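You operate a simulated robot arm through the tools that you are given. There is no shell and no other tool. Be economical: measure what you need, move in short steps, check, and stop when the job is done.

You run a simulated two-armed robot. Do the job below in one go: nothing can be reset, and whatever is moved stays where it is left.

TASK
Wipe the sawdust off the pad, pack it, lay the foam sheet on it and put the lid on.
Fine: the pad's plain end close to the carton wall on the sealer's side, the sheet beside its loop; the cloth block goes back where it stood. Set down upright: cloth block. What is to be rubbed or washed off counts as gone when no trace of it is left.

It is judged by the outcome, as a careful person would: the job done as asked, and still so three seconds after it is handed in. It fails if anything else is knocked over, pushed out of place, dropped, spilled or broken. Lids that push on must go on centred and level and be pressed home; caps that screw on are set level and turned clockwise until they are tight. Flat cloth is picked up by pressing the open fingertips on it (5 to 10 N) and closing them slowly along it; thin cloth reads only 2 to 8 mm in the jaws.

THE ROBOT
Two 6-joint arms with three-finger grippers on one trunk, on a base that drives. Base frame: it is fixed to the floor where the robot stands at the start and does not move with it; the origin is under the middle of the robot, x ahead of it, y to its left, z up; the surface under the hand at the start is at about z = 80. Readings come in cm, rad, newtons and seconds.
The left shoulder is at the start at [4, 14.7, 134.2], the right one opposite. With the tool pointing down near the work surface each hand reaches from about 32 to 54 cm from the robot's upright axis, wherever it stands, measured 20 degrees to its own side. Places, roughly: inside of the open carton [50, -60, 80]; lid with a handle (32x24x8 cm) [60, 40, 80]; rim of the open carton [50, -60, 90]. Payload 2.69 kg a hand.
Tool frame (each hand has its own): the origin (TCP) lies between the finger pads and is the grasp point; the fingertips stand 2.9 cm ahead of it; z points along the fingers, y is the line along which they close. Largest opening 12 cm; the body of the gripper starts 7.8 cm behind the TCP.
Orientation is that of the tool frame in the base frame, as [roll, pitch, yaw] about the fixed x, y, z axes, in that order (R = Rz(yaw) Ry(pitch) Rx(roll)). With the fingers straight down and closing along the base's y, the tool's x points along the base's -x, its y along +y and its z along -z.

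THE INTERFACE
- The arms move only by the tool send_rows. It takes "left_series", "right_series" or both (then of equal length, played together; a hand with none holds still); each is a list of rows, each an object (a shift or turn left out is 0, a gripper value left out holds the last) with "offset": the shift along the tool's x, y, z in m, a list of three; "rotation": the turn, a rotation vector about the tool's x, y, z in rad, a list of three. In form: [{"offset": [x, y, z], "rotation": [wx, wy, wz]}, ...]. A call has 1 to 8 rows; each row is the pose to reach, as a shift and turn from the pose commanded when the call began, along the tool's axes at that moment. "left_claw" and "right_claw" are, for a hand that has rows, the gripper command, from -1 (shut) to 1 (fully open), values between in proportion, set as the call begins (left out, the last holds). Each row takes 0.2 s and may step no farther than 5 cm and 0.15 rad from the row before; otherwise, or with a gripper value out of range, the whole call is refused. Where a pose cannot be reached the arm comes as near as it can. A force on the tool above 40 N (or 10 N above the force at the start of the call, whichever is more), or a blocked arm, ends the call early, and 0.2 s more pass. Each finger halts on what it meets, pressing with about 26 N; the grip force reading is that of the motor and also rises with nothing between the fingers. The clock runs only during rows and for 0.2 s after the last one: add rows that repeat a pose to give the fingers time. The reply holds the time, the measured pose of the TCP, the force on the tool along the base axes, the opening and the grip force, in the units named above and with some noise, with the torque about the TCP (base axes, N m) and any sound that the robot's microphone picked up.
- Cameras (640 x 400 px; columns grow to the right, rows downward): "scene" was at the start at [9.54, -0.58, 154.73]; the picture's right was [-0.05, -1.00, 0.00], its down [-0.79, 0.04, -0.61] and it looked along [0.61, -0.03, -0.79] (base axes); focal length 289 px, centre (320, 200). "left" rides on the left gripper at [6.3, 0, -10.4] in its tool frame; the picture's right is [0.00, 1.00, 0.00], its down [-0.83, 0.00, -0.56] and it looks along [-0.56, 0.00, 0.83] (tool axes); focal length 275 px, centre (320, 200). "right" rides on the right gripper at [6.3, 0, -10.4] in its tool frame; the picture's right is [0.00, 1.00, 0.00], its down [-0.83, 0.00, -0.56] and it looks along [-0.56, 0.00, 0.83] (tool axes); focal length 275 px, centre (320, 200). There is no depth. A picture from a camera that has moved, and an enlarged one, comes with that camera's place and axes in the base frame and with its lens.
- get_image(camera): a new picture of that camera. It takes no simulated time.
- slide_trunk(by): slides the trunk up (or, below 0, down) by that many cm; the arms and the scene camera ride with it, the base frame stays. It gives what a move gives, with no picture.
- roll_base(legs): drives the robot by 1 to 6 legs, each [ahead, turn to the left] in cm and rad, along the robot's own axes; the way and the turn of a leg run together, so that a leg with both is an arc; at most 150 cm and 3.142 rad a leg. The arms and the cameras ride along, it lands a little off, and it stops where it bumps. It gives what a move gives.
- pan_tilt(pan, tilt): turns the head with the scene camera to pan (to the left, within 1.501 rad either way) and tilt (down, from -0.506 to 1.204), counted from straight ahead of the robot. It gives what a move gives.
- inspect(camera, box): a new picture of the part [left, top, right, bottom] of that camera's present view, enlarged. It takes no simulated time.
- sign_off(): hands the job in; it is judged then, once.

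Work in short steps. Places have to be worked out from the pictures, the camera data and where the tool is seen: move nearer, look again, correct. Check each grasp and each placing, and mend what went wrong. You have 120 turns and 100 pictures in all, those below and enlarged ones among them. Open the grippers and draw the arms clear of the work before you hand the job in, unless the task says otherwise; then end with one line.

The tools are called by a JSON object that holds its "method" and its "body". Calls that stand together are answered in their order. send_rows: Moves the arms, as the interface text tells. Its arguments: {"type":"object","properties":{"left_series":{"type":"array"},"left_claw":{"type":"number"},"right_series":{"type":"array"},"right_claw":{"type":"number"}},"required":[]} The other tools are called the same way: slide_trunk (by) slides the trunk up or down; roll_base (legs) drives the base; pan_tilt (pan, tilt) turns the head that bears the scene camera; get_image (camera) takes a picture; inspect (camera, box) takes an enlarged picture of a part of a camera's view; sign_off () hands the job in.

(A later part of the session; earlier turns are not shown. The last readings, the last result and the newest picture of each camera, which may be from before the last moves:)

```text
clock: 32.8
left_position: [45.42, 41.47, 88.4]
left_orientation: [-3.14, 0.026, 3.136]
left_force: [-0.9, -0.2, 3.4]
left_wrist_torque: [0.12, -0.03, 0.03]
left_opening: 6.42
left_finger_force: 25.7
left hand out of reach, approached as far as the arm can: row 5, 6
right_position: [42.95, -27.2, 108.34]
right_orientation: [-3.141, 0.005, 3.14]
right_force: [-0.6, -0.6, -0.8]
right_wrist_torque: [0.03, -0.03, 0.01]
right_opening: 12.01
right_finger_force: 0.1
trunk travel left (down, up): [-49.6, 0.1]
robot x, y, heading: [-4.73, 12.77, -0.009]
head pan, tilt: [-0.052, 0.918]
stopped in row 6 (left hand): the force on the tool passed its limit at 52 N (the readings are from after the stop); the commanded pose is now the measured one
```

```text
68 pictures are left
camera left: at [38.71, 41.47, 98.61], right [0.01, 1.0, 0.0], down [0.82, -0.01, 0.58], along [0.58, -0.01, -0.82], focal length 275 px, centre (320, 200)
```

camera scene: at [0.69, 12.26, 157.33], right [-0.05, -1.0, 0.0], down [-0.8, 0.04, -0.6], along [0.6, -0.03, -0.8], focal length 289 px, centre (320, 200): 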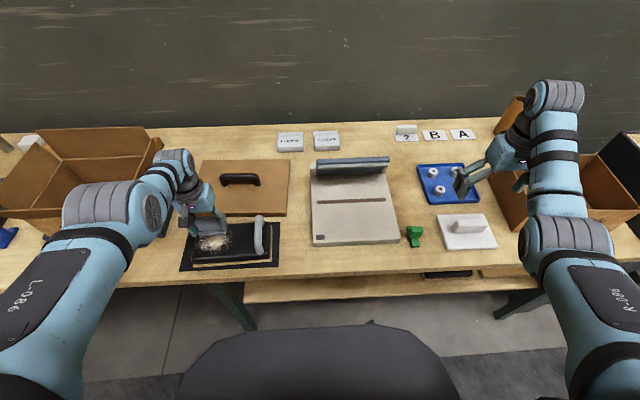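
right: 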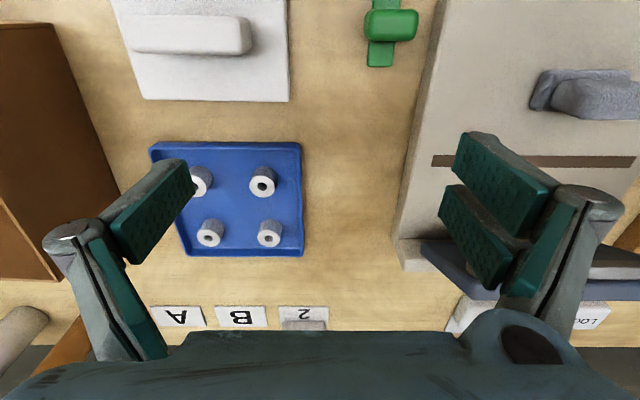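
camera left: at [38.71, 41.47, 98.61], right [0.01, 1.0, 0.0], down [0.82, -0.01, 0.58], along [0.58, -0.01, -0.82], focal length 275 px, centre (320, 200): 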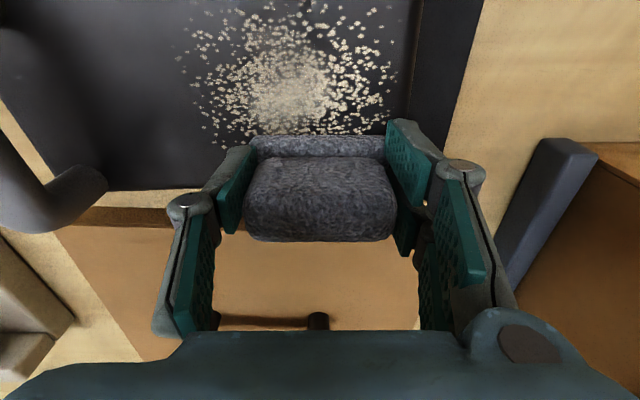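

The dust thins on the left after one pass. Outer reach got tight, so I lift slightly and drive 4 cm forward before continuing.

{"method": "send_rows", "body": {"left_series": [{"offset": [0.01, 0, -0.015]}, {"offset": [0.03, -0.005, -0.025]}]}}

{"method": "roll_base", "body": {"legs": [[4, 0]]}}

{"method": "send_rows", "body": {"left_series": [{"offset": [0.0, 0, 0]}, {"offset": [0.0, 0.0, 0]}]}}

```text
clock: 33.4
left_position: [45.84, 41.55, 88.97]
left_orientation: [-3.14, 0.022, 3.139]
left_force: [0.5, -0.1, 0.1]
left_wrist_torque: [0.03, 0.0, 0.01]
left_opening: 6.41
left_finger_force: 25.8
left hand out of reach, approached as far as the arm can: row 1, 2
right_position: [43.23, -27.15, 108.24]
right_orientation: [-3.141, 0.003, 3.14]
right_force: [-0.5, 0.3, -0.9]
right_wrist_torque: [0.01, 0.01, 0.01]
right_opening: 11.99
right_finger_force: 0.0
trunk travel left (down, up): [-49.6, 0.1]
robot x, y, heading: [-4.82, 12.62, -0.006]
head pan, tilt: [-0.052, 0.918]
```

```text
clock: 34.2
left_position: [49.37, 41.7, 89.28]
left_orientation: [-3.141, 0.029, 3.137]
left_force: [-1.5, -0.5, 0.8]
left_wrist_torque: [0.01, -0.07, 0.01]
left_opening: 6.41
left_finger_force: 25.7
right_position: [46.52, -27.03, 108.61]
right_orientation: [3.141, 0.012, 3.14]
right_force: [0.2, -0.5, -0.8]
right_wrist_torque: [0.05, -0.05, 0.01]
right_opening: 12.03
right_finger_force: 0.1
trunk travel left (down, up): [-49.6, 0.1]
robot x, y, heading: [-0.7, 13.14, -0.007]
head pan, tilt: [-0.052, 0.918]
```

```text
clock: 34.8
left_position: [50.04, 41.69, 88.93]
left_orientation: [-3.137, 0.023, 3.137]
left_force: [-0.9, 0.6, -0.1]
left_wrist_torque: [0.0, 0.03, -0.01]
left_opening: 6.4
left_finger_force: 25.3
right_position: [47.29, -27.21, 108.21]
right_orientation: [-3.14, 0.002, 3.14]
right_force: [0.3, -0.9, 0.1]
right_wrist_torque: [0.04, 0.01, 0.03]
right_opening: 12.0
right_finger_force: 0.1
trunk travel left (down, up): [-49.6, 0.1]
robot x, y, heading: [-0.36, 12.79, -0.001]
head pan, tilt: [-0.052, 0.918]
```

The hand tends to stick at the outer limit; I pull it up and inward toward the shoulder.

{"method": "send_rows", "body": {"left_series": [{"offset": [0.0, -0.02, -0.015]}, {"offset": [0.02, -0.02, -0.02], "rotation": [0, -0.0, 0]}, {"offset": [0.04, -0.02, -0.02]}, {"offset": [0.06, -0.02, -0.02]}, {"offset": [0.08, -0.02, -0.02]}]}}

```text
clock: 36.0
left_position: [49.06, 40.82, 87.03]
left_orientation: [-3.14, 0.021, 3.136]
left_force: [1.5, 0.7, 0.4]
left_wrist_torque: [0.05, 0.0, 0.04]
left_opening: 6.41
left_finger_force: 26.3
left hand out of reach, approached as far as the arm can: row 1, 2, 3, 4, 5
right_position: [47.12, -27.27, 108.25]
right_orientation: [-3.14, 0.003, 3.14]
right_force: [-0.5, 0.1, -0.7]
right_wrist_torque: [0.02, 0.02, 0.03]
right_opening: 11.98
right_finger_force: 0.1
trunk travel left (down, up): [-49.6, 0.1]
robot x, y, heading: [-0.69, 12.96, -0.007]
head pan, tilt: [-0.052, 0.918]
```

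I try small inward steps straight along the line to the shoulder.

{"method": "send_rows", "body": {"left_series": [{"offset": [0.004, -0.001, -0.0025]}, {"offset": [0.008, -0.0025, -0.005]}, {"offset": [0.012, -0.004, -0.0075]}, {"offset": [0.016, -0.005, -0.01]}]}}

{"method": "get_image", "body": {"camera": "scene"}}

```text
clock: 37.0
left_position: [48.97, 40.4, 87.22]
left_orientation: [-3.137, 0.022, 3.139]
left_force: [0.0, 0.0, -0.4]
left_wrist_torque: [0.01, 0.0, 0.02]
left_opening: 6.41
left_finger_force: 25.7
left hand out of reach, approached as far as the arm can: row 1, 2, 3, 4
right_position: [47.19, -27.08, 108.34]
right_orientation: [-3.14, 0.004, 3.141]
right_force: [0.5, -0.2, 0.9]
right_wrist_torque: [0.0, -0.01, -0.01]
right_opening: 12.01
right_finger_force: 0.0
trunk travel left (down, up): [-49.6, 0.1]
robot x, y, heading: [-1.07, 13.28, -0.0]
head pan, tilt: [-0.052, 0.918]
```

```text
67 pictures are left
camera scene: at [8.98, 12.26, 157.42], right [-0.06, -1.0, 0.0], down [-0.79, 0.04, -0.61], along [0.61, -0.03, -0.79], focal length 289 px, centre (320, 200)
```

scene: 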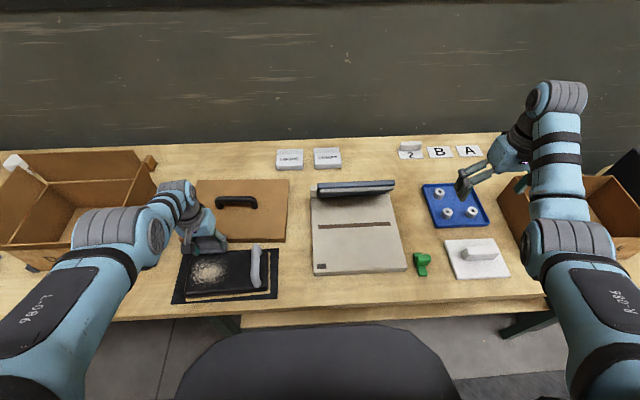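

The arm is stuck fully stretched. I try a larger inward-and-up step to break the singular pose.

{"method": "send_rows", "body": {"left_series": [{"offset": [0.03, -0.01, -0.03]}, {"offset": [0.06, -0.02, -0.05]}]}}

```text
clock: 37.6
left_position: [49.92, 39.39, 88.38]
left_orientation: [-3.14, 0.024, 3.135]
left_force: [0.5, 0.3, 0.3]
left_wrist_torque: [0.04, 0.01, 0.01]
left_opening: 6.39
left_finger_force: 26.4
left hand out of reach, approached as far as the arm can: row 1, 2
right_position: [47.07, -27.15, 108.2]
right_orientation: [-3.141, 0.004, 3.139]
right_force: [0.5, 0.3, -0.3]
right_wrist_torque: [0.01, -0.02, 0.01]
right_opening: 11.97
right_finger_force: 0.0
trunk travel left (down, up): [-49.6, 0.1]
robot x, y, heading: [-0.98, 12.74, -0.002]
head pan, tilt: [-0.052, 0.918]
```

The likely cure: from a higher point, move downward (which flexes the elbow the right way), then inward. First up.

{"method": "send_rows", "body": {"left_series": [{"offset": [-0.01, -0.01, -0.03]}, {"offset": [-0.02, -0.02, -0.06]}, {"offset": [-0.03, -0.03, -0.09]}]}}

{"method": "send_rows", "body": {"left_series": [{"offset": [0.0, 0.0, 0.01]}, {"offset": [0.01, 0.0, 0.02]}, {"offset": [0.02, 0.0, 0.025]}, {"offset": [0.035, 0.0, 0.025]}]}}

```text
clock: 38.4
left_position: [54.09, 36.43, 96.88]
left_orientation: [-3.139, 0.02, 3.14]
left_force: [-1.2, 0.5, 0.5]
left_wrist_torque: [-0.02, 0.02, -0.01]
left_opening: 6.4
left_finger_force: 25.9
left hand out of reach, approached as far as the arm can: row 1, 2, 3
right_position: [47.24, -27.17, 108.24]
right_orientation: [-3.141, 0.004, 3.14]
right_force: [-0.5, 0.0, -0.3]
right_wrist_torque: [0.05, 0.01, 0.01]
right_opening: 11.99
right_finger_force: 0.0
trunk travel left (down, up): [-49.6, 0.1]
robot x, y, heading: [-0.35, 12.67, -0.003]
head pan, tilt: [-0.052, 0.918]
```

```text
clock: 39.4
left_position: [52.8, 36.43, 93.71]
left_orientation: [-3.137, 0.02, 3.136]
left_force: [-0.6, 0.1, 0.4]
left_wrist_torque: [-0.03, 0.02, 0.0]
left_opening: 6.4
left_finger_force: 25.9
left hand out of reach, approached as far as the arm can: row 3, 4
right_position: [47.16, -27.03, 108.16]
right_orientation: [-3.14, 0.003, 3.139]
right_force: [-0.1, -0.2, 0.6]
right_wrist_torque: [-0.01, -0.02, 0.0]
right_opening: 12.0
right_finger_force: 0.0
trunk travel left (down, up): [-49.6, 0.1]
robot x, y, heading: [-0.52, 12.94, -0.006]
head pan, tilt: [-0.052, 0.918]
```

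Descending worked until I moved inward. I back the base 8 cm so the hand is over the pad, then push down/outward against the limit briefly and pull in, which freed it before.

{"method": "roll_base", "body": {"legs": [[-8, 0]]}}

{"method": "send_rows", "body": {"left_series": [{"offset": [0.0, 0.0, 0.01]}, {"offset": [0.0, 0.0, 0.02]}]}}

{"method": "send_rows", "body": {"left_series": [{"offset": [0.01, 0.0, -0.01]}, {"offset": [0.03, 0.0, -0.015]}]}}

```text
clock: 40.5
left_position: [45.78, 36.57, 92.98]
left_orientation: [-3.137, 0.012, 3.139]
left_force: [1.0, 0.2, -1.1]
left_wrist_torque: [0.01, 0.06, 0.02]
left_opening: 6.4
left_finger_force: 26.5
right_position: [40.27, -27.07, 107.75]
right_orientation: [-3.139, -0.007, 3.141]
right_force: [1.3, -0.6, -0.1]
right_wrist_torque: [-0.02, 0.17, -0.04]
right_opening: 12.0
right_finger_force: 0.0
trunk travel left (down, up): [-49.6, 0.1]
robot x, y, heading: [-8.37, 12.81, -0.002]
head pan, tilt: [-0.052, 0.918]
```

```text
clock: 41.1
left_position: [44.67, 36.47, 91.81]
left_orientation: [-3.139, 0.019, 3.139]
left_force: [-0.7, 0.5, -0.1]
left_wrist_torque: [0.01, 0.03, -0.01]
left_opening: 6.4
left_finger_force: 26.1
left hand out of reach, approached as far as the arm can: row 1, 2
right_position: [39.62, -26.97, 108.13]
right_orientation: [-3.138, 0.001, 3.141]
right_force: [0.5, -0.2, 0.0]
right_wrist_torque: [-0.01, 0.06, -0.02]
right_opening: 12.01
right_finger_force: 0.1
trunk travel left (down, up): [-49.6, 0.1]
robot x, y, heading: [-8.17, 12.89, -0.0]
head pan, tilt: [-0.052, 0.918]
```

```text
clock: 41.7
left_position: [44.15, 36.63, 92.04]
left_orientation: [-3.139, 0.021, 3.138]
left_force: [0.4, 0.0, 0.2]
left_wrist_torque: [0.0, -0.02, 0.0]
left_opening: 6.43
left_finger_force: 26.2
left hand out of reach, approached as far as the arm can: row 1, 2
right_position: [39.42, -27.18, 108.26]
right_orientation: [-3.14, 0.003, 3.141]
right_force: [1.1, 0.0, 0.2]
right_wrist_torque: [-0.02, 0.01, 0.0]
right_opening: 11.99
right_finger_force: 0.1
trunk travel left (down, up): [-49.6, 0.1]
robot x, y, heading: [-8.55, 13.21, -0.002]
head pan, tilt: [-0.052, 0.918]
```

A persistent +0.02 pitch suggests a wrist limit. I try a slight tilt the other way together with a pull inward.

{"method": "send_rows", "body": {"left_series": [{"offset": [0.0, 0.0, 0.0], "rotation": [0, 0.05, 0]}, {"offset": [0.01, 0.0, -0.005], "rotation": [0, 0.08, 0]}, {"offset": [0.025, 0.0, -0.01], "rotation": [0, 0.08, 0]}]}}

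```text
clock: 42.5
left_position: [42.72, 36.56, 92.44]
left_orientation: [-3.138, -0.061, 3.136]
left_force: [-0.2, 0.5, -0.1]
left_wrist_torque: [0.03, -0.01, -0.01]
left_opening: 6.39
left_finger_force: 25.8
left hand out of reach, approached as far as the arm can: row 1, 2, 3
right_position: [39.37, -27.03, 108.21]
right_orientation: [-3.138, 0.004, -3.14]
right_force: [0.9, 0.5, -0.3]
right_wrist_torque: [-0.02, 0.0, 0.01]
right_opening: 11.99
right_finger_force: 0.0
trunk travel left (down, up): [-49.6, 0.1]
robot x, y, heading: [-8.62, 13.08, -0.002]
head pan, tilt: [-0.052, 0.918]
```

Readings indicate the elbow has slipped just past straight (feasible only between two near radii). I push outward/up beyond full stretch, then come down and in so the elbow flexes the normal way.

{"method": "send_rows", "body": {"left_series": [{"offset": [-0.03, 0.0, -0.02], "rotation": [0, -0.06, 0]}, {"offset": [-0.07, 0.0, -0.03], "rotation": [0, -0.06, 0]}, {"offset": [-0.1, 0.0, -0.03], "rotation": [0, -0.06, 0]}]}}

{"method": "send_rows", "body": {"left_series": [{"offset": [0.0, 0.0, 0.02]}, {"offset": [0.02, 0.0, 0.04]}, {"offset": [0.04, 0.0, 0.05]}]}}

```text
clock: 43.3
left_position: [46.35, 36.28, 97.49]
left_orientation: [-3.14, 0.001, 3.139]
left_force: [0.3, -0.2, -0.1]
left_wrist_torque: [0.02, 0.0, 0.01]
left_opening: 6.43
left_finger_force: 26.0
left hand out of reach, approached as far as the arm can: row 1, 2, 3
right_position: [39.37, -27.13, 108.26]
right_orientation: [-3.14, 0.005, -3.139]
right_force: [0.0, -0.1, -1.3]
right_wrist_torque: [-0.01, 0.02, 0.02]
right_opening: 12.0
right_finger_force: 0.0
trunk travel left (down, up): [-49.6, 0.1]
robot x, y, heading: [-8.4, 13.3, 0.0]
head pan, tilt: [-0.052, 0.918]
```

```text
clock: 44.1
left_position: [43.59, 36.33, 91.55]
left_orientation: [-3.138, 0.001, 3.138]
left_force: [-0.4, 0.6, -1.3]
left_wrist_torque: [0.0, 0.02, 0.04]
left_opening: 6.41
left_finger_force: 26.4
left hand out of reach, approached as far as the arm can: row 1, 3
right_position: [39.24, -27.04, 108.28]
right_orientation: [-3.14, 0.004, -3.141]
right_force: [0.2, -0.1, -0.8]
right_wrist_torque: [0.03, 0.03, 0.01]
right_opening: 11.95
right_finger_force: 0.1
trunk travel left (down, up): [-49.6, 0.1]
robot x, y, heading: [-8.82, 12.67, -0.006]
head pan, tilt: [-0.052, 0.918]
```

Trying the exact small up-and-in step again from here, now that the pitch is back to zero.

{"method": "send_rows", "body": {"left_series": [{"offset": [0.01, 0.0, -0.01]}, {"offset": [0.03, 0.0, -0.015]}]}}

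```text
clock: 44.7
left_position: [43.6, 36.4, 91.87]
left_orientation: [-3.137, -0.001, 3.139]
left_force: [-0.4, -0.5, 0.1]
left_wrist_torque: [-0.04, -0.01, 0.0]
left_opening: 6.4
left_finger_force: 26.2
left hand out of reach, approached as far as the arm can: row 1, 2
right_position: [39.36, -27.12, 108.3]
right_orientation: [-3.14, 0.003, 3.14]
right_force: [-0.3, 0.1, 1.7]
right_wrist_torque: [0.02, 0.01, 0.0]
right_opening: 12.03
right_finger_force: 0.1
trunk travel left (down, up): [-49.6, 0.1]
robot x, y, heading: [-8.39, 12.63, 0.001]
head pan, tilt: [-0.052, 0.918]
```

I look at the arm's posture to understand the limit.

{"method": "pan_tilt", "body": {"pan": 0.6, "tilt": 0.8}}

{"method": "get_image", "body": {"camera": "scene"}}

```text
clock: 45.7
left_position: [43.67, 36.45, 91.83]
left_orientation: [-3.139, -0.001, 3.138]
left_force: [0.3, -0.2, 0.1]
left_wrist_torque: [0.0, 0.02, 0.01]
left_opening: 6.44
left_finger_force: 25.3
right_position: [39.32, -27.21, 108.3]
right_orientation: [-3.14, 0.004, -3.14]
right_force: [0.2, -0.4, 0.4]
right_wrist_torque: [0.06, -0.02, 0.0]
right_opening: 11.99
right_finger_force: 0.0
trunk travel left (down, up): [-49.6, 0.1]
robot x, y, heading: [-8.52, 12.73, -0.002]
head pan, tilt: [0.6, 0.799]
```

```text
66 pictures are left
camera scene: at [0.33, 17.21, 158.34], right [0.56, -0.83, 0.0], down [-0.59, -0.4, -0.7], along [0.58, 0.39, -0.72], focal length 289 px, centre (320, 200)
```

scene: 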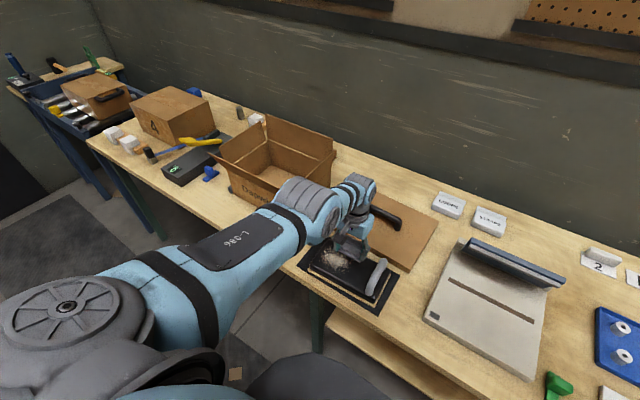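

The elbow has flipped up; the normal posture is elbow-down. So: stretch outward to straight, then go up and inward to flex it downward.

{"method": "send_rows", "body": {"left_series": [{"offset": [-0.03, 0.0, 0.0]}, {"offset": [-0.06, 0.0, 0.0]}, {"offset": [-0.06, 0.0, 0.0]}]}}

{"method": "send_rows", "body": {"left_series": [{"offset": [0.0, 0.0, -0.015]}, {"offset": [0.01, 0.0, -0.03]}, {"offset": [0.03, 0.0, -0.035]}, {"offset": [0.05, 0.0, -0.035]}]}}

```text
clock: 46.5
left_position: [44.87, 36.02, 94.01]
left_orientation: [-3.138, 0.002, 3.137]
left_force: [0.2, 1.5, 0.2]
left_wrist_torque: [0.0, -0.01, -0.01]
left_opening: 6.4
left_finger_force: 25.9
left hand out of reach, approached as far as the arm can: row 1, 2, 3
right_position: [39.25, -27.05, 108.27]
right_orientation: [-3.138, 0.004, -3.141]
right_force: [-0.3, 0.7, -0.3]
right_wrist_torque: [-0.03, 0.01, 0.02]
right_opening: 12.01
right_finger_force: 0.0
trunk travel left (down, up): [-49.6, 0.1]
robot x, y, heading: [-7.95, 12.95, -0.002]
head pan, tilt: [0.6, 0.799]
```

```text
clock: 47.5
left_position: [45.51, 36.18, 95.8]
left_orientation: [-3.139, 0.0, 3.137]
left_force: [0.2, 0.2, 0.2]
left_wrist_torque: [0.0, -0.02, 0.01]
left_opening: 6.42
left_finger_force: 25.6
left hand out of reach, approached as far as the arm can: row 1, 2, 3, 4
right_position: [39.24, -27.06, 108.34]
right_orientation: [-3.14, 0.003, 3.142]
right_force: [0.3, -0.8, -0.5]
right_wrist_torque: [0.01, -0.01, 0.0]
right_opening: 11.98
right_finger_force: 0.0
trunk travel left (down, up): [-49.6, 0.1]
robot x, y, heading: [-8.47, 12.7, -0.002]
head pan, tilt: [0.6, 0.799]
```

Trying instead to aim directly at the wiping start point, which was fine before ([41, 39.5, 90]).

{"method": "send_rows", "body": {"left_series": [{"offset": [0.015, 0.02, 0.02]}, {"offset": [0.035, 0.034, 0.04]}, {"offset": [0.055, 0.034, 0.05]}, {"offset": [0.065, 0.034, 0.05]}]}}

```text
clock: 48.5
left_position: [41.77, 40.23, 89.15]
left_orientation: [-3.138, 0.003, 3.138]
left_force: [-0.5, -0.5, -0.8]
left_wrist_torque: [0.01, -0.02, 0.02]
left_opening: 6.41
left_finger_force: 26.2
left hand out of reach, approached as far as the arm can: row 1, 2, 3, 4
right_position: [39.29, -27.1, 108.25]
right_orientation: [-3.141, 0.003, 3.14]
right_force: [0.9, -0.9, 1.0]
right_wrist_torque: [0.01, 0.03, 0.02]
right_opening: 11.98
right_finger_force: 0.1
trunk travel left (down, up): [-49.6, 0.1]
robot x, y, heading: [-8.42, 12.64, -0.001]
head pan, tilt: [0.6, 0.799]
```

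I try a long radial pull (up to 20 cm toward the shoulder) to force it out.

{"method": "send_rows", "body": {"left_series": [{"offset": [0.035, -0.01, -0.02]}, {"offset": [0.07, -0.02, -0.04]}, {"offset": [0.105, -0.03, -0.06]}, {"offset": [0.14, -0.04, -0.08]}, {"offset": [0.175, -0.05, -0.1]}, {"offset": [0.175, -0.05, -0.1]}]}}

```text
clock: 49.9
left_position: [42.06, 37.29, 88.87]
left_orientation: [-3.138, 0.002, 3.138]
left_force: [-0.2, 0.0, -1.0]
left_wrist_torque: [-0.02, 0.0, 0.02]
left_opening: 6.42
left_finger_force: 26.5
left hand out of reach, approached as far as the arm can: row 1, 2, 3, 4, 5, 6
right_position: [39.36, -27.11, 108.23]
right_orientation: [-3.14, 0.004, -3.14]
right_force: [-0.6, 0.9, 0.1]
right_wrist_torque: [0.03, -0.02, 0.01]
right_opening: 12.02
right_finger_force: 0.1
trunk travel left (down, up): [-49.6, 0.1]
robot x, y, heading: [-8.38, 12.89, 0.002]
head pan, tilt: [0.6, 0.799]
```

I'll swing up along the arc by ~16 cm (accumulating elbow flexion) and then pull inward within the same call.

{"method": "send_rows", "body": {"left_series": [{"offset": [-0.018, 0.0, -0.045]}, {"offset": [-0.03, 0.0, -0.09]}, {"offset": [-0.038, 0.0, -0.135]}, {"offset": [-0.035, 0.0, -0.175]}, {"offset": [-0.02, 0.0, -0.2]}, {"offset": [0.0, 0.0, -0.215]}, {"offset": [0.03, 0.0, -0.215]}, {"offset": [0.03, 0.0, -0.215]}]}}

```text
clock: 51.7
left_position: [48.6, 37.61, 110.01]
left_orientation: [-3.137, -0.001, 3.139]
left_force: [-0.7, -0.3, -0.9]
left_wrist_torque: [0.0, -0.03, 0.03]
left_opening: 6.4
left_finger_force: 25.9
left hand out of reach, approached as far as the arm can: row 1, 2, 3, 4, 5, 6, 7, 8
right_position: [39.29, -27.17, 108.31]
right_orientation: [-3.141, 0.004, 3.141]
right_force: [0.5, 0.1, 0.3]
right_wrist_torque: [0.01, 0.04, -0.02]
right_opening: 12.0
right_finger_force: 0.0
trunk travel left (down, up): [-49.6, 0.1]
robot x, y, heading: [-8.63, 12.88, -0.001]
head pan, tilt: [0.6, 0.799]
```

Now the opposite: a long downward swing with inward pull.

{"method": "send_rows", "body": {"left_series": [{"offset": [0.01, 0.0, 0.045]}, {"offset": [0.03, 0.0, 0.085]}, {"offset": [0.055, 0.0, 0.125]}, {"offset": [0.08, 0.0, 0.155]}, {"offset": [0.1, 0.0, 0.165]}, {"offset": [0.12, 0.0, 0.165]}]}}

```text
clock: 53.1
left_position: [43.3, 38.29, 91.12]
left_orientation: [-3.137, 0.001, 3.138]
left_force: [0.9, -0.2, -0.9]
left_wrist_torque: [-0.02, 0.01, 0.0]
left_opening: 6.43
left_finger_force: 25.4
left hand out of reach, approached as far as the arm can: row 1, 2, 3, 4, 5, 6
right_position: [39.28, -27.04, 108.23]
right_orientation: [-3.141, 0.002, -3.14]
right_force: [1.0, -0.3, -0.6]
right_wrist_torque: [0.0, -0.03, 0.01]
right_opening: 12.02
right_finger_force: 0.0
trunk travel left (down, up): [-49.6, 0.1]
robot x, y, heading: [-8.42, 12.88, 0.0]
head pan, tilt: [0.6, 0.799]
```

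Next attempt: swing up while pushing beyond full stretch (to cross straight), then pull in and up.

{"method": "send_rows", "body": {"left_series": [{"offset": [-0.045, 0.0, -0.02]}, {"offset": [-0.07, 0.0, -0.06]}, {"offset": [-0.09, 0.0, -0.1]}, {"offset": [-0.11, 0.0, -0.14]}]}}

{"method": "send_rows", "body": {"left_series": [{"offset": [0.01, 0.0, -0.03]}, {"offset": [0.04, 0.0, -0.05]}, {"offset": [0.08, 0.0, -0.05]}]}}

```text
clock: 54.1
left_position: [48.26, 37.87, 106.17]
left_orientation: [-3.136, 0.002, 3.138]
left_force: [0.2, -0.2, 0.0]
left_wrist_torque: [0.0, 0.02, -0.02]
left_opening: 6.44
left_finger_force: 26.2
left hand out of reach, approached as far as the arm can: row 1, 2, 3, 4
right_position: [39.31, -26.99, 108.27]
right_orientation: [-3.141, 0.004, 3.141]
right_force: [0.7, 0.4, -0.1]
right_wrist_torque: [0.0, -0.02, 0.01]
right_opening: 12.02
right_finger_force: 0.0
trunk travel left (down, up): [-49.6, 0.1]
robot x, y, heading: [-8.68, 13.18, -0.0]
head pan, tilt: [0.6, 0.799]
```

```text
clock: 54.9
left_position: [48.52, 38.4, 110.66]
left_orientation: [-3.138, 0.001, 3.139]
left_force: [-0.1, -0.3, -1.0]
left_wrist_torque: [0.02, 0.04, -0.01]
left_opening: 6.42
left_finger_force: 26.0
left hand out of reach, approached as far as the arm can: row 1, 2, 3
right_position: [39.25, -26.97, 108.3]
right_orientation: [-3.141, 0.004, 3.141]
right_force: [0.6, 0.5, 0.5]
right_wrist_torque: [-0.04, 0.05, -0.03]
right_opening: 12.02
right_finger_force: 0.0
trunk travel left (down, up): [-49.6, 0.1]
robot x, y, heading: [-8.36, 12.87, 0.003]
head pan, tilt: [0.6, 0.799]
```

Now the counterpart: swing down while pushing beyond full stretch, then pull in and down.

{"method": "send_rows", "body": {"left_series": [{"offset": [-0.045, 0.0, 0.02]}, {"offset": [-0.07, 0.0, 0.06]}, {"offset": [-0.07, 0.0, 0.1]}, {"offset": [-0.05, 0.0, 0.13]}]}}

{"method": "send_rows", "body": {"left_series": [{"offset": [0.01, 0.0, 0.03]}, {"offset": [0.04, 0.0, 0.05]}, {"offset": [0.07, 0.0, 0.06]}]}}

```text
clock: 55.9
left_position: [47.32, 37.85, 101.31]
left_orientation: [-3.138, 0.003, 3.137]
left_force: [0.6, 0.9, -0.7]
left_wrist_torque: [-0.03, -0.02, -0.03]
left_opening: 6.42
left_finger_force: 25.9
left hand out of reach, approached as far as the arm can: row 1, 2, 3, 4
right_position: [39.39, -27.1, 108.26]
right_orientation: [3.141, 0.003, 3.141]
right_force: [1.1, -0.2, -0.2]
right_wrist_torque: [0.02, -0.02, 0.01]
right_opening: 12.02
right_finger_force: 0.0
trunk travel left (down, up): [-49.6, 0.1]
robot x, y, heading: [-8.46, 13.06, -0.003]
head pan, tilt: [0.6, 0.799]
```

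```text
clock: 56.7
left_position: [44.22, 37.72, 93.33]
left_orientation: [-3.139, -0.001, 3.137]
left_force: [0.8, 0.3, -0.1]
left_wrist_torque: [-0.01, 0.01, 0.02]
left_opening: 6.41
left_finger_force: 26.5
left hand out of reach, approached as far as the arm can: row 2, 3
right_position: [39.28, -27.12, 108.32]
right_orientation: [-3.141, 0.005, -3.141]
right_force: [-0.7, 0.3, 0.1]
right_wrist_torque: [-0.01, -0.01, -0.01]
right_opening: 11.99
right_finger_force: 0.1
trunk travel left (down, up): [-49.6, 0.1]
robot x, y, heading: [-8.4, 12.58, -0.003]
head pan, tilt: [0.6, 0.799]
```

I replay the exact sequence that freed the arm before: two gentle downward pushes at constant x, then a short up-and-in step.

{"method": "send_rows", "body": {"left_series": [{"offset": [0.005, 0.02, 0.005]}, {"offset": [0.005, 0.02, 0.01]}]}}

{"method": "send_rows", "body": {"left_series": [{"offset": [0, 0, 0.004]}, {"offset": [0, 0, 0.008]}]}}

{"method": "send_rows", "body": {"left_series": [{"offset": [0.01, 0, -0.01]}, {"offset": [0.03, 0, -0.015]}]}}

```text
clock: 57.3
left_position: [43.88, 39.92, 92.4]
left_orientation: [-3.139, 0.001, 3.139]
left_force: [-0.5, 0.5, 0.4]
left_wrist_torque: [-0.01, 0.01, 0.0]
left_opening: 6.39
left_finger_force: 25.7
right_position: [39.25, -27.04, 108.31]
right_orientation: [-3.14, 0.004, -3.141]
right_force: [-0.1, 0.1, 0.7]
right_wrist_torque: [0.02, -0.01, 0.01]
right_opening: 12.01
right_finger_force: 0.1
trunk travel left (down, up): [-49.6, 0.1]
robot x, y, heading: [-8.22, 12.74, -0.001]
head pan, tilt: [0.6, 0.799]
```

```text
clock: 57.9
left_position: [43.43, 39.97, 91.64]
left_orientation: [-3.137, 0.002, 3.139]
left_force: [0.5, -0.6, -0.1]
left_wrist_torque: [-0.02, 0.0, 0.0]
left_opening: 6.41
left_finger_force: 26.0
left hand out of reach, approached as far as the arm can: row 1, 2
right_position: [39.28, -27.04, 108.25]
right_orientation: [-3.139, 0.004, -3.141]
right_force: [-1.2, -0.3, 0.4]
right_wrist_torque: [-0.01, -0.02, -0.01]
right_opening: 12.04
right_finger_force: 0.1
trunk travel left (down, up): [-49.6, 0.1]
robot x, y, heading: [-8.24, 13.05, -0.005]
head pan, tilt: [0.6, 0.799]
```

```text
clock: 58.5
left_position: [43.29, 40.34, 91.87]
left_orientation: [-3.138, -0.001, 3.137]
left_force: [0.2, 0.9, -0.8]
left_wrist_torque: [0.02, -0.02, 0.0]
left_opening: 6.43
left_finger_force: 26.0
left hand out of reach, approached as far as the arm can: row 1, 2
right_position: [39.39, -27.1, 108.18]
right_orientation: [-3.138, 0.003, 3.141]
right_force: [-0.1, 0.2, -0.1]
right_wrist_torque: [0.02, -0.04, -0.04]
right_opening: 12.0
right_finger_force: 0.0
trunk travel left (down, up): [-49.6, 0.1]
robot x, y, heading: [-8.41, 12.9, -0.004]
head pan, tilt: [0.6, 0.799]
```

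One variation: from the just-stretched state, pull in with a downward component.

{"method": "send_rows", "body": {"left_series": [{"offset": [-0.002, 0.0, 0.003]}, {"offset": [-0.004, 0.0, 0.004]}]}}

{"method": "send_rows", "body": {"left_series": [{"offset": [0.007, 0, 0.005]}, {"offset": [0.014, 0, 0.01]}, {"offset": [0.021, 0, 0.015]}]}}

```text
clock: 59.1
left_position: [43.45, 40.33, 91.59]
left_orientation: [-3.138, 0.002, 3.139]
left_force: [-0.6, 0.9, -0.3]
left_wrist_torque: [-0.02, -0.03, -0.01]
left_opening: 6.41
left_finger_force: 26.3
left hand out of reach, approached as far as the arm can: row 2
right_position: [39.33, -27.08, 108.3]
right_orientation: [-3.141, 0.003, 3.141]
right_force: [0.3, 0.0, 0.4]
right_wrist_torque: [-0.01, 0.01, 0.02]
right_opening: 12.0
right_finger_force: 0.0
trunk travel left (down, up): [-49.6, 0.1]
robot x, y, heading: [-8.57, 12.79, 0.0]
head pan, tilt: [0.6, 0.799]
```

```text
clock: 59.9
left_position: [42.11, 40.34, 89.56]
left_orientation: [-3.139, -0.001, 3.138]
left_force: [-0.6, 0.0, 0.4]
left_wrist_torque: [0.02, -0.01, -0.02]
left_opening: 6.42
left_finger_force: 25.6
left hand out of reach, approached as far as the arm can: row 2, 3
right_position: [39.3, -27.04, 108.27]
right_orientation: [-3.14, 0.004, 3.14]
right_force: [0.1, -0.4, 0.6]
right_wrist_torque: [-0.02, 0.03, -0.02]
right_opening: 12.02
right_finger_force: 0.1
trunk travel left (down, up): [-49.6, 0.1]
robot x, y, heading: [-8.82, 13.17, -0.002]
head pan, tilt: [0.6, 0.799]
```

The arm can still move freely along this arc, so I will wipe with y-strokes and use small base rolls for x. First pressing here at x ≈ 42.

{"method": "send_rows", "body": {"left_series": [{"offset": [0.004, 0.0, 0.006]}, {"offset": [0.005, 0.0, 0.01]}]}}

{"method": "send_rows", "body": {"left_series": [{"offset": [0.004, 0.015, 0.001]}, {"offset": [0.006, 0.025, 0.001]}, {"offset": [0.0, 0.0, 0.001]}, {"offset": [-0.006, -0.025, 0.001]}, {"offset": [-0.009, -0.04, 0.001]}, {"offset": [-0.006, -0.025, 0.001]}, {"offset": [0.0, 0.0, 0.001]}]}}

{"method": "get_image", "body": {"camera": "left"}}

```text
clock: 60.5
left_position: [41.63, 40.33, 88.55]
left_orientation: [-3.139, 0.001, 3.139]
left_force: [0.0, 0.3, 0.1]
left_wrist_torque: [-0.01, -0.03, -0.02]
left_opening: 6.4
left_finger_force: 26.1
right_position: [39.31, -26.93, 108.26]
right_orientation: [-3.14, 0.004, 3.141]
right_force: [0.0, -0.5, -0.3]
right_wrist_torque: [-0.01, -0.01, -0.01]
right_opening: 11.99
right_finger_force: 0.2
trunk travel left (down, up): [-49.6, 0.1]
robot x, y, heading: [-8.2, 12.63, 0.002]
head pan, tilt: [0.6, 0.799]
```

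```text
clock: 62.1
left_position: [41.55, 40.4, 88.5]
left_orientation: [-3.14, 0.001, 3.138]
left_force: [-0.2, 0.3, -0.1]
left_wrist_torque: [-0.05, 0.03, 0.0]
left_opening: 6.4
left_finger_force: 25.7
right_position: [39.22, -27.04, 108.17]
right_orientation: [-3.139, 0.003, 3.14]
right_force: [-0.4, -0.1, -0.4]
right_wrist_torque: [-0.03, 0.02, -0.02]
right_opening: 12.01
right_finger_force: 0.1
trunk travel left (down, up): [-49.6, 0.1]
robot x, y, heading: [-8.64, 12.86, -0.001]
head pan, tilt: [0.6, 0.799]
```

```text
65 pictures are left
camera left: at [35.18, 40.52, 98.91], right [0.01, 1.0, 0.0], down [0.83, 0.0, 0.56], along [0.56, -0.01, -0.83], focal length 275 px, centre (320, 200)
```

left: 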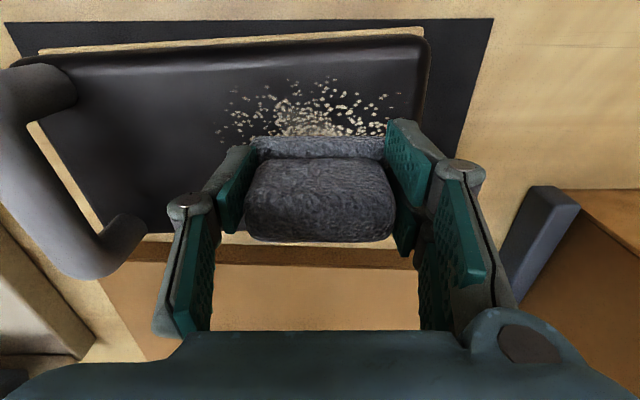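

All unflagged but no contact yet; lower a few mm more until pressing.

{"method": "send_rows", "body": {"left_series": [{"offset": [0.001, 0.0, 0.002]}, {"offset": [0.002, 0.0, 0.004]}]}}

{"method": "send_rows", "body": {"left_series": [{"offset": [0.0, 0.0, 0.001]}, {"offset": [0.0, 0.0, 0.002]}]}}

```text
clock: 62.7
left_position: [41.5, 40.39, 88.39]
left_orientation: [-3.139, 0.008, 3.137]
left_force: [1.6, 3.9, 19.9]
left_wrist_torque: [0.36, -0.15, 0.03]
left_opening: 6.41
left_finger_force: 26.0
right_position: [39.14, -27.02, 108.38]
right_orientation: [3.141, 0.004, 3.14]
right_force: [0.3, -0.5, -0.5]
right_wrist_torque: [-0.02, 0.01, 0.01]
right_opening: 11.98
right_finger_force: 0.1
trunk travel left (down, up): [-49.6, 0.1]
robot x, y, heading: [-8.7, 12.59, 0.0]
head pan, tilt: [0.6, 0.799]
```

```text
clock: 63.5
left_position: [41.51, 40.45, 88.38]
left_orientation: [-3.141, 0.011, 3.138]
left_force: [-5.8, -0.4, 16.5]
left_wrist_torque: [0.08, 0.36, 0.03]
left_opening: 6.45
left_finger_force: 25.8
right_position: [39.13, -27.24, 108.3]
right_orientation: [-3.14, 0.007, -3.142]
right_force: [-0.5, 0.0, -0.8]
right_wrist_torque: [0.02, 0.01, -0.01]
right_opening: 11.98
right_finger_force: 0.1
trunk travel left (down, up): [-49.6, 0.1]
robot x, y, heading: [-8.42, 12.85, 0.003]
head pan, tilt: [0.6, 0.799]
stopped in row 2 (left hand): the force on the tool passed its limit at 41 N (the readings are from after the stop); the commanded pose is now the measured one
```

Pressing at ~16 N. Rub with y-strokes here.

{"method": "send_rows", "body": {"left_series": [{"offset": [0.004, 0.02, 0.0]}, {"offset": [0.0, 0.0, 0.0]}, {"offset": [-0.005, -0.025, 0.0]}, {"offset": [-0.009, -0.045, 0.0]}, {"offset": [-0.005, -0.02, 0.0]}, {"offset": [0.0, 0.005, 0.0]}]}}

{"method": "get_image", "body": {"camera": "left"}}

```text
clock: 64.9
left_position: [41.53, 40.98, 88.35]
left_orientation: [-3.141, 0.015, 3.139]
left_force: [-1.6, -5.8, 13.1]
left_wrist_torque: [0.0, 0.15, 0.03]
left_opening: 6.41
left_finger_force: 25.8
left hand out of reach, approached as far as the arm can: row 4, 5
right_position: [39.2, -27.19, 108.17]
right_orientation: [3.139, 0.006, 3.141]
right_force: [0.5, 0.2, 0.5]
right_wrist_torque: [-0.01, 0.0, 0.0]
right_opening: 11.99
right_finger_force: 0.0
trunk travel left (down, up): [-49.6, 0.1]
robot x, y, heading: [-8.3, 12.61, -0.002]
head pan, tilt: [0.6, 0.799]
```

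```text
64 pictures are left
camera left: at [35.03, 40.94, 98.66], right [0.01, 1.0, 0.0], down [0.82, 0.0, 0.57], along [0.57, 0.0, -0.82], focal length 275 px, centre (320, 200)
```

left: 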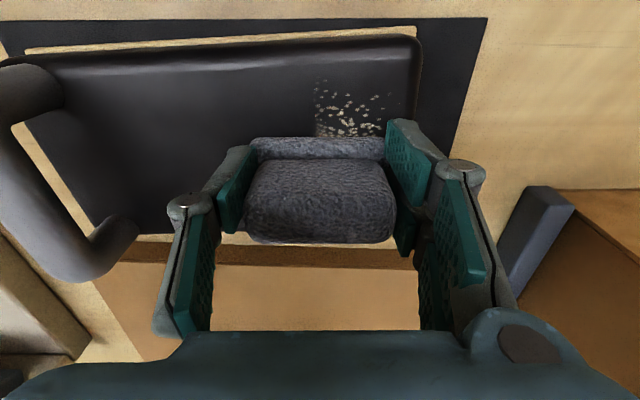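

Pressed rubbing removes it. The remnant visible is near [39.4, 42.5]; I rub there by pulling toward x 39.

{"method": "send_rows", "body": {"left_series": [{"offset": [0.01, 0.015, 0.0]}, {"offset": [0.025, 0.02, 0.0]}, {"offset": [0.03, 0.005, 0.0]}, {"offset": [0.03, 0.02, 0.0]}, {"offset": [0.015, 0.01, 0.0]}]}}

{"method": "get_image", "body": {"camera": "left"}}

```text
clock: 66.1
left_position: [39.74, 41.95, 88.32]
left_orientation: [-3.14, 0.011, 3.14]
left_force: [-15.0, -7.4, 36.1]
left_wrist_torque: [0.42, 0.45, 0.24]
left_opening: 6.41
left_finger_force: 25.6
right_position: [38.76, -27.05, 108.52]
right_orientation: [-3.141, 0.009, -3.141]
right_force: [0.7, 0.3, 0.2]
right_wrist_torque: [-0.06, 0.03, 0.01]
right_opening: 11.99
right_finger_force: 0.1
trunk travel left (down, up): [-49.6, 0.1]
robot x, y, heading: [-8.42, 12.86, 0.005]
head pan, tilt: [0.6, 0.799]
```

```text
63 pictures are left
camera left: at [33.14, 41.9, 98.64], right [0.01, 1.0, 0.0], down [0.83, 0.0, 0.56], along [0.56, -0.01, -0.83], focal length 275 px, centre (320, 200)
```

left: 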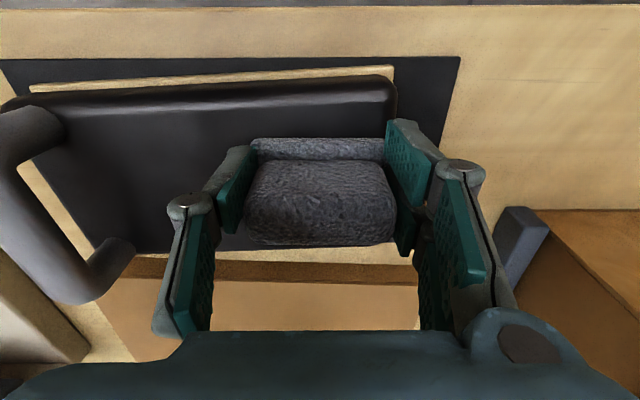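

The near part is clean and the arm is flexing normally again. I lift, check what remains, and drive 6 cm forward to have margin.

{"method": "send_rows", "body": {"left_series": [{"offset": [0.0, 0.0, -0.01]}, {"offset": [0.01, -0.01, -0.03]}]}}

{"method": "roll_base", "body": {"legs": [[6, 0]]}}

{"method": "send_rows", "body": {"left_series": [{"offset": [0.0, 0.0, 0.0]}, {"offset": [0.0, 0.0, 0.0]}]}}

{"method": "get_image", "body": {"camera": "left"}}

```text
clock: 66.7
left_position: [39.1, 40.78, 91.16]
left_orientation: [-3.139, 0.009, 3.14]
left_force: [-0.1, -0.8, -0.3]
left_wrist_torque: [0.02, 0.01, 0.01]
left_opening: 6.37
left_finger_force: 25.6
right_position: [39.23, -27.11, 108.26]
right_orientation: [-3.14, 0.005, 3.141]
right_force: [-0.6, -0.2, 0.2]
right_wrist_torque: [-0.01, -0.01, -0.02]
right_opening: 12.0
right_finger_force: 0.1
trunk travel left (down, up): [-49.6, 0.1]
robot x, y, heading: [-8.17, 13.05, -0.003]
head pan, tilt: [0.6, 0.799]
```

```text
clock: 67.6
left_position: [44.28, 40.93, 91.54]
left_orientation: [-3.141, 0.019, 3.14]
left_force: [1.2, 0.2, -2.1]
left_wrist_torque: [-0.06, 0.15, -0.04]
left_opening: 6.4
left_finger_force: 25.9
right_position: [44.18, -27.23, 108.72]
right_orientation: [-3.138, 0.008, -3.141]
right_force: [1.3, -0.9, -1.3]
right_wrist_torque: [0.15, 0.06, 0.04]
right_opening: 11.99
right_finger_force: 0.1
trunk travel left (down, up): [-49.6, 0.1]
robot x, y, heading: [-2.76, 13.17, -0.008]
head pan, tilt: [0.6, 0.799]
```

```text
clock: 68.2
left_position: [44.89, 40.96, 91.17]
left_orientation: [-3.141, 0.011, 3.14]
left_force: [0.0, 0.9, 0.0]
left_wrist_torque: [0.0, 0.05, 0.0]
left_opening: 6.36
left_finger_force: 26.3
right_position: [45.01, -27.16, 108.24]
right_orientation: [-3.138, 0.0, -3.141]
right_force: [0.7, 0.7, -0.8]
right_wrist_torque: [0.06, 0.0, -0.01]
right_opening: 12.01
right_finger_force: 0.0
trunk travel left (down, up): [-49.6, 0.1]
robot x, y, heading: [-2.95, 12.63, -0.0]
head pan, tilt: [0.6, 0.799]
```

```text
62 pictures are left
camera left: at [38.49, 40.97, 101.44], right [0.01, 1.0, 0.0], down [0.83, -0.01, 0.56], along [0.56, 0.0, -0.83], focal length 275 px, centre (320, 200)
```

left: 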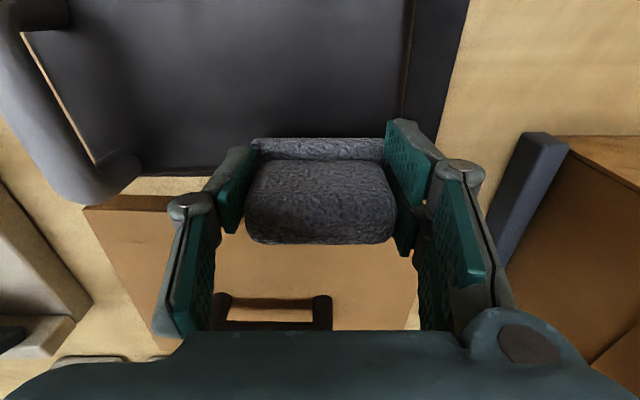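

Visible part is clean; I check the far part from the scene camera, and a bit more with the hand pulled back.

{"method": "send_rows", "body": {"left_series": [{"offset": [0.03, -0.0, -0.005]}, {"offset": [0.05, -0.0, -0.01]}]}}

{"method": "inspect", "body": {"camera": "scene", "box": [260, 160, 420, 320]}}

```text
clock: 68.8
left_position: [39.53, 40.96, 92.07]
left_orientation: [-3.14, 0.012, 3.138]
left_force: [0.2, -0.5, -1.3]
left_wrist_torque: [0.01, 0.02, -0.02]
left_opening: 6.38
left_finger_force: 26.4
right_position: [44.8, -27.21, 108.46]
right_orientation: [-3.136, 0.005, 3.141]
right_force: [1.1, -0.6, -0.1]
right_wrist_torque: [-0.02, 0.04, 0.0]
right_opening: 11.98
right_finger_force: 0.0
trunk travel left (down, up): [-49.6, 0.1]
robot x, y, heading: [-2.65, 12.67, -0.007]
head pan, tilt: [0.6, 0.799]
```

```text
2.50 times, centred on (340, 240) of scene
camera zoom: at [6.34, 17.25, 158.33], right [0.56, -0.83, 0.0], down [-0.59, -0.4, -0.7], along [0.57, 0.39, -0.72], focal length 723 px, centre (270, 100)
```

zoom: 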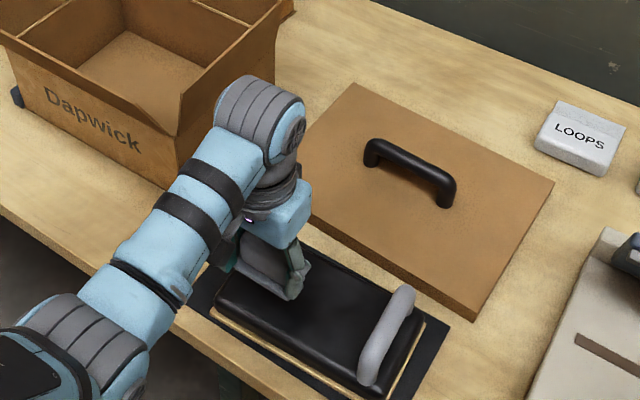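

The pad looks clean and the arm is in its normal posture. I'll re-check the hidden corner from the new spot. Now drive about 21 cm right to bring the block's home within easy reach of the left hand.

{"method": "send_rows", "body": {"left_series": [{"offset": [0.0, -0.03, -0.01]}, {"offset": [0.0, -0.06, -0.02]}, {"offset": [0.0, -0.09, -0.03]}]}}

{"method": "roll_base", "body": {"legs": [[-10, 0], [0, 0.6], [-36.5, 0], [0, -0.6], [42.5, 0]]}}

{"method": "pan_tilt", "body": {"pan": 0.4, "tilt": 0.85}}

{"method": "get_image", "body": {"camera": "scene"}}

{"method": "get_image", "body": {"camera": "left"}}

```text
clock: 69.6
left_position: [39.42, 31.79, 95.09]
left_orientation: [3.141, 0.012, 3.14]
left_force: [-0.7, 0.3, -0.1]
left_wrist_torque: [0.0, -0.04, -0.01]
left_opening: 6.35
left_finger_force: 26.2
right_position: [44.55, -27.24, 108.46]
right_orientation: [-3.14, 0.006, 3.141]
right_force: [-0.3, -1.0, 0.5]
right_wrist_torque: [0.01, 0.03, 0.02]
right_opening: 12.0
right_finger_force: 0.1
trunk travel left (down, up): [-49.6, 0.1]
robot x, y, heading: [-2.84, 12.85, -0.0]
head pan, tilt: [0.6, 0.799]
```

```text
clock: 78.3
left_position: [41.32, 10.46, 95.35]
left_orientation: [-3.141, 0.017, 3.133]
left_force: [-0.1, 0.3, -0.8]
left_wrist_torque: [0.0, 0.01, 0.02]
left_opening: 6.37
left_finger_force: 25.7
right_position: [46.3, -48.62, 108.64]
right_orientation: [-3.138, 0.007, 3.138]
right_force: [-1.2, -0.8, -0.1]
right_wrist_torque: [0.03, -0.04, -0.04]
right_opening: 12.01
right_finger_force: 0.1
trunk travel left (down, up): [-49.6, 0.1]
robot x, y, heading: [-0.51, -8.48, -0.006]
head pan, tilt: [0.6, 0.799]
```

```text
clock: 79.0
left_position: [41.56, 10.51, 95.04]
left_orientation: [3.14, 0.014, 3.135]
left_force: [-0.1, 0.3, -0.8]
left_wrist_torque: [-0.01, -0.02, 0.01]
left_opening: 6.36
left_finger_force: 26.2
right_position: [46.51, -48.7, 108.53]
right_orientation: [-3.137, 0.005, 3.135]
right_force: [0.8, 1.0, -0.3]
right_wrist_torque: [0.0, -0.03, -0.01]
right_opening: 12.01
right_finger_force: 0.0
trunk travel left (down, up): [-49.6, 0.1]
robot x, y, heading: [-0.58, -8.25, -0.007]
head pan, tilt: [0.4, 0.85]
```

```text
60 pictures are left
camera scene: at [8.82, -5.54, 157.94], right [0.38, -0.92, 0.0], down [-0.69, -0.29, -0.66], along [0.61, 0.25, -0.75], focal length 289 px, centre (320, 200)
```

scene: 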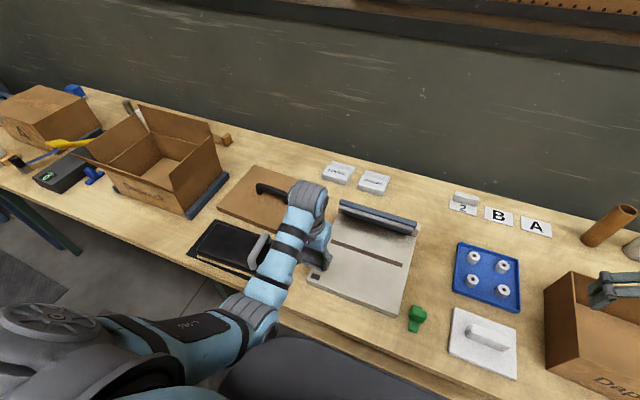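

```text
59 pictures are left
camera left: at [35.11, 10.6, 105.36], right [0.01, 1.0, 0.0], down [0.82, -0.01, 0.57], along [0.57, -0.01, -0.82], focal length 275 px, centre (320, 200)
```

left: 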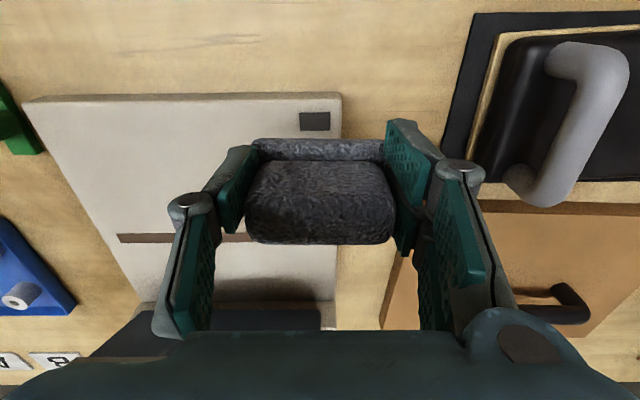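

{"method": "inspect", "body": {"camera": "scene", "box": [180, 210, 280, 280]}}

```text
5.71 times, centred on (230, 245) of scene
camera zoom: at [8.82, -5.54, 157.94], right [0.38, -0.92, 0.0], down [-0.69, -0.29, -0.66], along [0.61, 0.25, -0.75], focal length 1652 px, centre (834, -57)
```

zoom: 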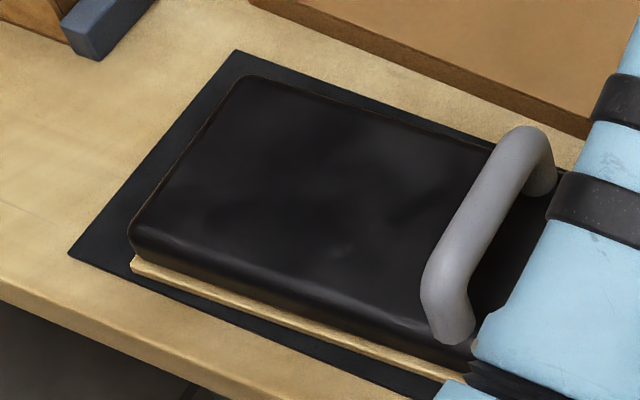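

The pad is wholly clean. Now I take the block to its home [47.4, 0.2], staying high at first.

{"method": "send_rows", "body": {"left_series": [{"offset": [-0.02, -0.035, 0.0], "rotation": [0, 0.014, 0]}, {"offset": [-0.04, -0.07, 0.01], "rotation": [0, 0.014, 0]}, {"offset": [-0.059, -0.103, 0.03], "rotation": [0, 0.014, 0]}, {"offset": [-0.059, -0.103, 0.055], "rotation": [0, 0.014, 0]}, {"offset": [-0.059, -0.103, 0.065], "rotation": [0, 0.014, 0]}]}}

{"method": "get_image", "body": {"camera": "left"}}

```text
clock: 80.2
left_position: [47.48, 0.16, 88.68]
left_orientation: [-3.141, -0.002, 3.134]
left_force: [-0.2, -0.1, 0.4]
left_wrist_torque: [0.04, -0.01, -0.01]
left_opening: 6.38
left_finger_force: 25.7
right_position: [46.5, -48.54, 108.49]
right_orientation: [-3.138, 0.003, 3.137]
right_force: [-0.1, 0.1, 0.2]
right_wrist_torque: [0.0, -0.03, 0.02]
right_opening: 12.01
right_finger_force: 0.2
trunk travel left (down, up): [-49.6, 0.1]
robot x, y, heading: [-0.74, -8.12, -0.009]
head pan, tilt: [0.4, 0.85]
```

```text
57 pictures are left
camera left: at [41.12, 0.25, 98.97], right [0.01, 1.0, 0.0], down [0.83, -0.01, 0.56], along [0.56, -0.01, -0.83], focal length 275 px, centre (320, 200)
```

left: 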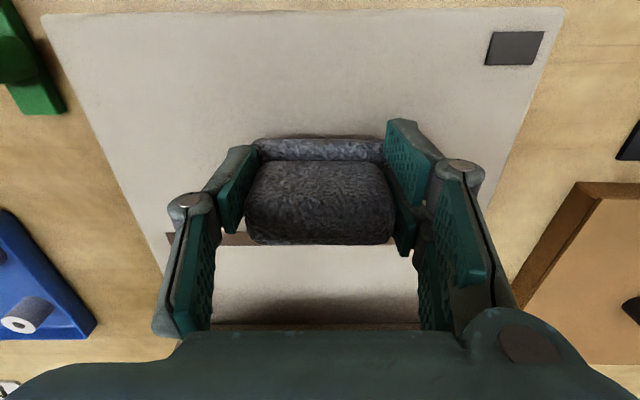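

Over home. Lower gently to contact.

{"method": "send_rows", "body": {"left_series": [{"offset": [0, 0, 0.003]}, {"offset": [0, 0, 0.006]}, {"offset": [0, 0, 0.009]}]}}

{"method": "send_rows", "body": {"left_series": [{"offset": [0, 0, 0.0015]}, {"offset": [0, 0, 0.003]}]}}

```text
clock: 81.0
left_position: [47.47, 0.1, 87.77]
left_orientation: [3.141, -0.001, 3.134]
left_force: [0.2, -0.7, -0.6]
left_wrist_torque: [0.01, 0.0, 0.01]
left_opening: 6.36
left_finger_force: 26.6
right_position: [46.55, -48.57, 108.35]
right_orientation: [-3.139, 0.002, 3.135]
right_force: [-0.1, -1.1, -0.2]
right_wrist_torque: [0.0, 0.01, 0.0]
right_opening: 11.98
right_finger_force: 0.0
trunk travel left (down, up): [-49.6, 0.1]
robot x, y, heading: [-0.59, -8.11, -0.011]
head pan, tilt: [0.4, 0.85]
```

```text
clock: 81.6
left_position: [47.6, 0.24, 87.34]
left_orientation: [-3.141, -0.002, 3.134]
left_force: [-0.9, 0.8, -0.7]
left_wrist_torque: [0.0, -0.01, 0.0]
left_opening: 6.41
left_finger_force: 25.7
right_position: [46.39, -48.67, 108.45]
right_orientation: [-3.139, 0.004, 3.136]
right_force: [0.0, 0.0, -0.2]
right_wrist_torque: [0.02, 0.02, -0.02]
right_opening: 11.99
right_finger_force: 0.1
trunk travel left (down, up): [-49.6, 0.1]
robot x, y, heading: [-0.4, -8.49, -0.007]
head pan, tilt: [0.4, 0.85]
```

{"method": "send_rows", "body": {"left_series": [{"offset": [0.001, 0, 0.0015]}, {"offset": [0.001, 0, 0.003]}]}}

{"method": "send_rows", "body": {"left_series": [{"offset": [0, 0, 0.001]}, {"offset": [0, 0, 0.002]}]}}

```text
clock: 82.2
left_position: [47.46, 0.07, 87.13]
left_orientation: [3.141, -0.002, 3.132]
left_force: [-0.1, 0.4, -0.5]
left_wrist_torque: [-0.01, 0.0, 0.03]
left_opening: 6.39
left_finger_force: 25.7
right_position: [46.51, -48.66, 108.54]
right_orientation: [-3.139, 0.003, 3.136]
right_force: [0.1, 0.7, 0.0]
right_wrist_torque: [-0.01, 0.02, 0.0]
right_opening: 12.0
right_finger_force: 0.2
trunk travel left (down, up): [-49.6, 0.1]
robot x, y, heading: [-0.45, -8.84, -0.008]
head pan, tilt: [0.4, 0.85]
```

```text
clock: 82.8
left_position: [47.45, 0.13, 87.08]
left_orientation: [3.141, 0.003, 3.133]
left_force: [0.6, 0.4, 11.7]
left_wrist_torque: [0.21, -0.17, 0.0]
left_opening: 6.37
left_finger_force: 26.1
right_position: [46.36, -48.65, 108.52]
right_orientation: [-3.138, 0.004, 3.137]
right_force: [-0.6, 0.6, -0.7]
right_wrist_torque: [0.03, -0.01, 0.02]
right_opening: 12.02
right_finger_force: 0.0
trunk travel left (down, up): [-49.6, 0.1]
robot x, y, heading: [-0.22, -8.32, -0.007]
head pan, tilt: [0.4, 0.85]
```

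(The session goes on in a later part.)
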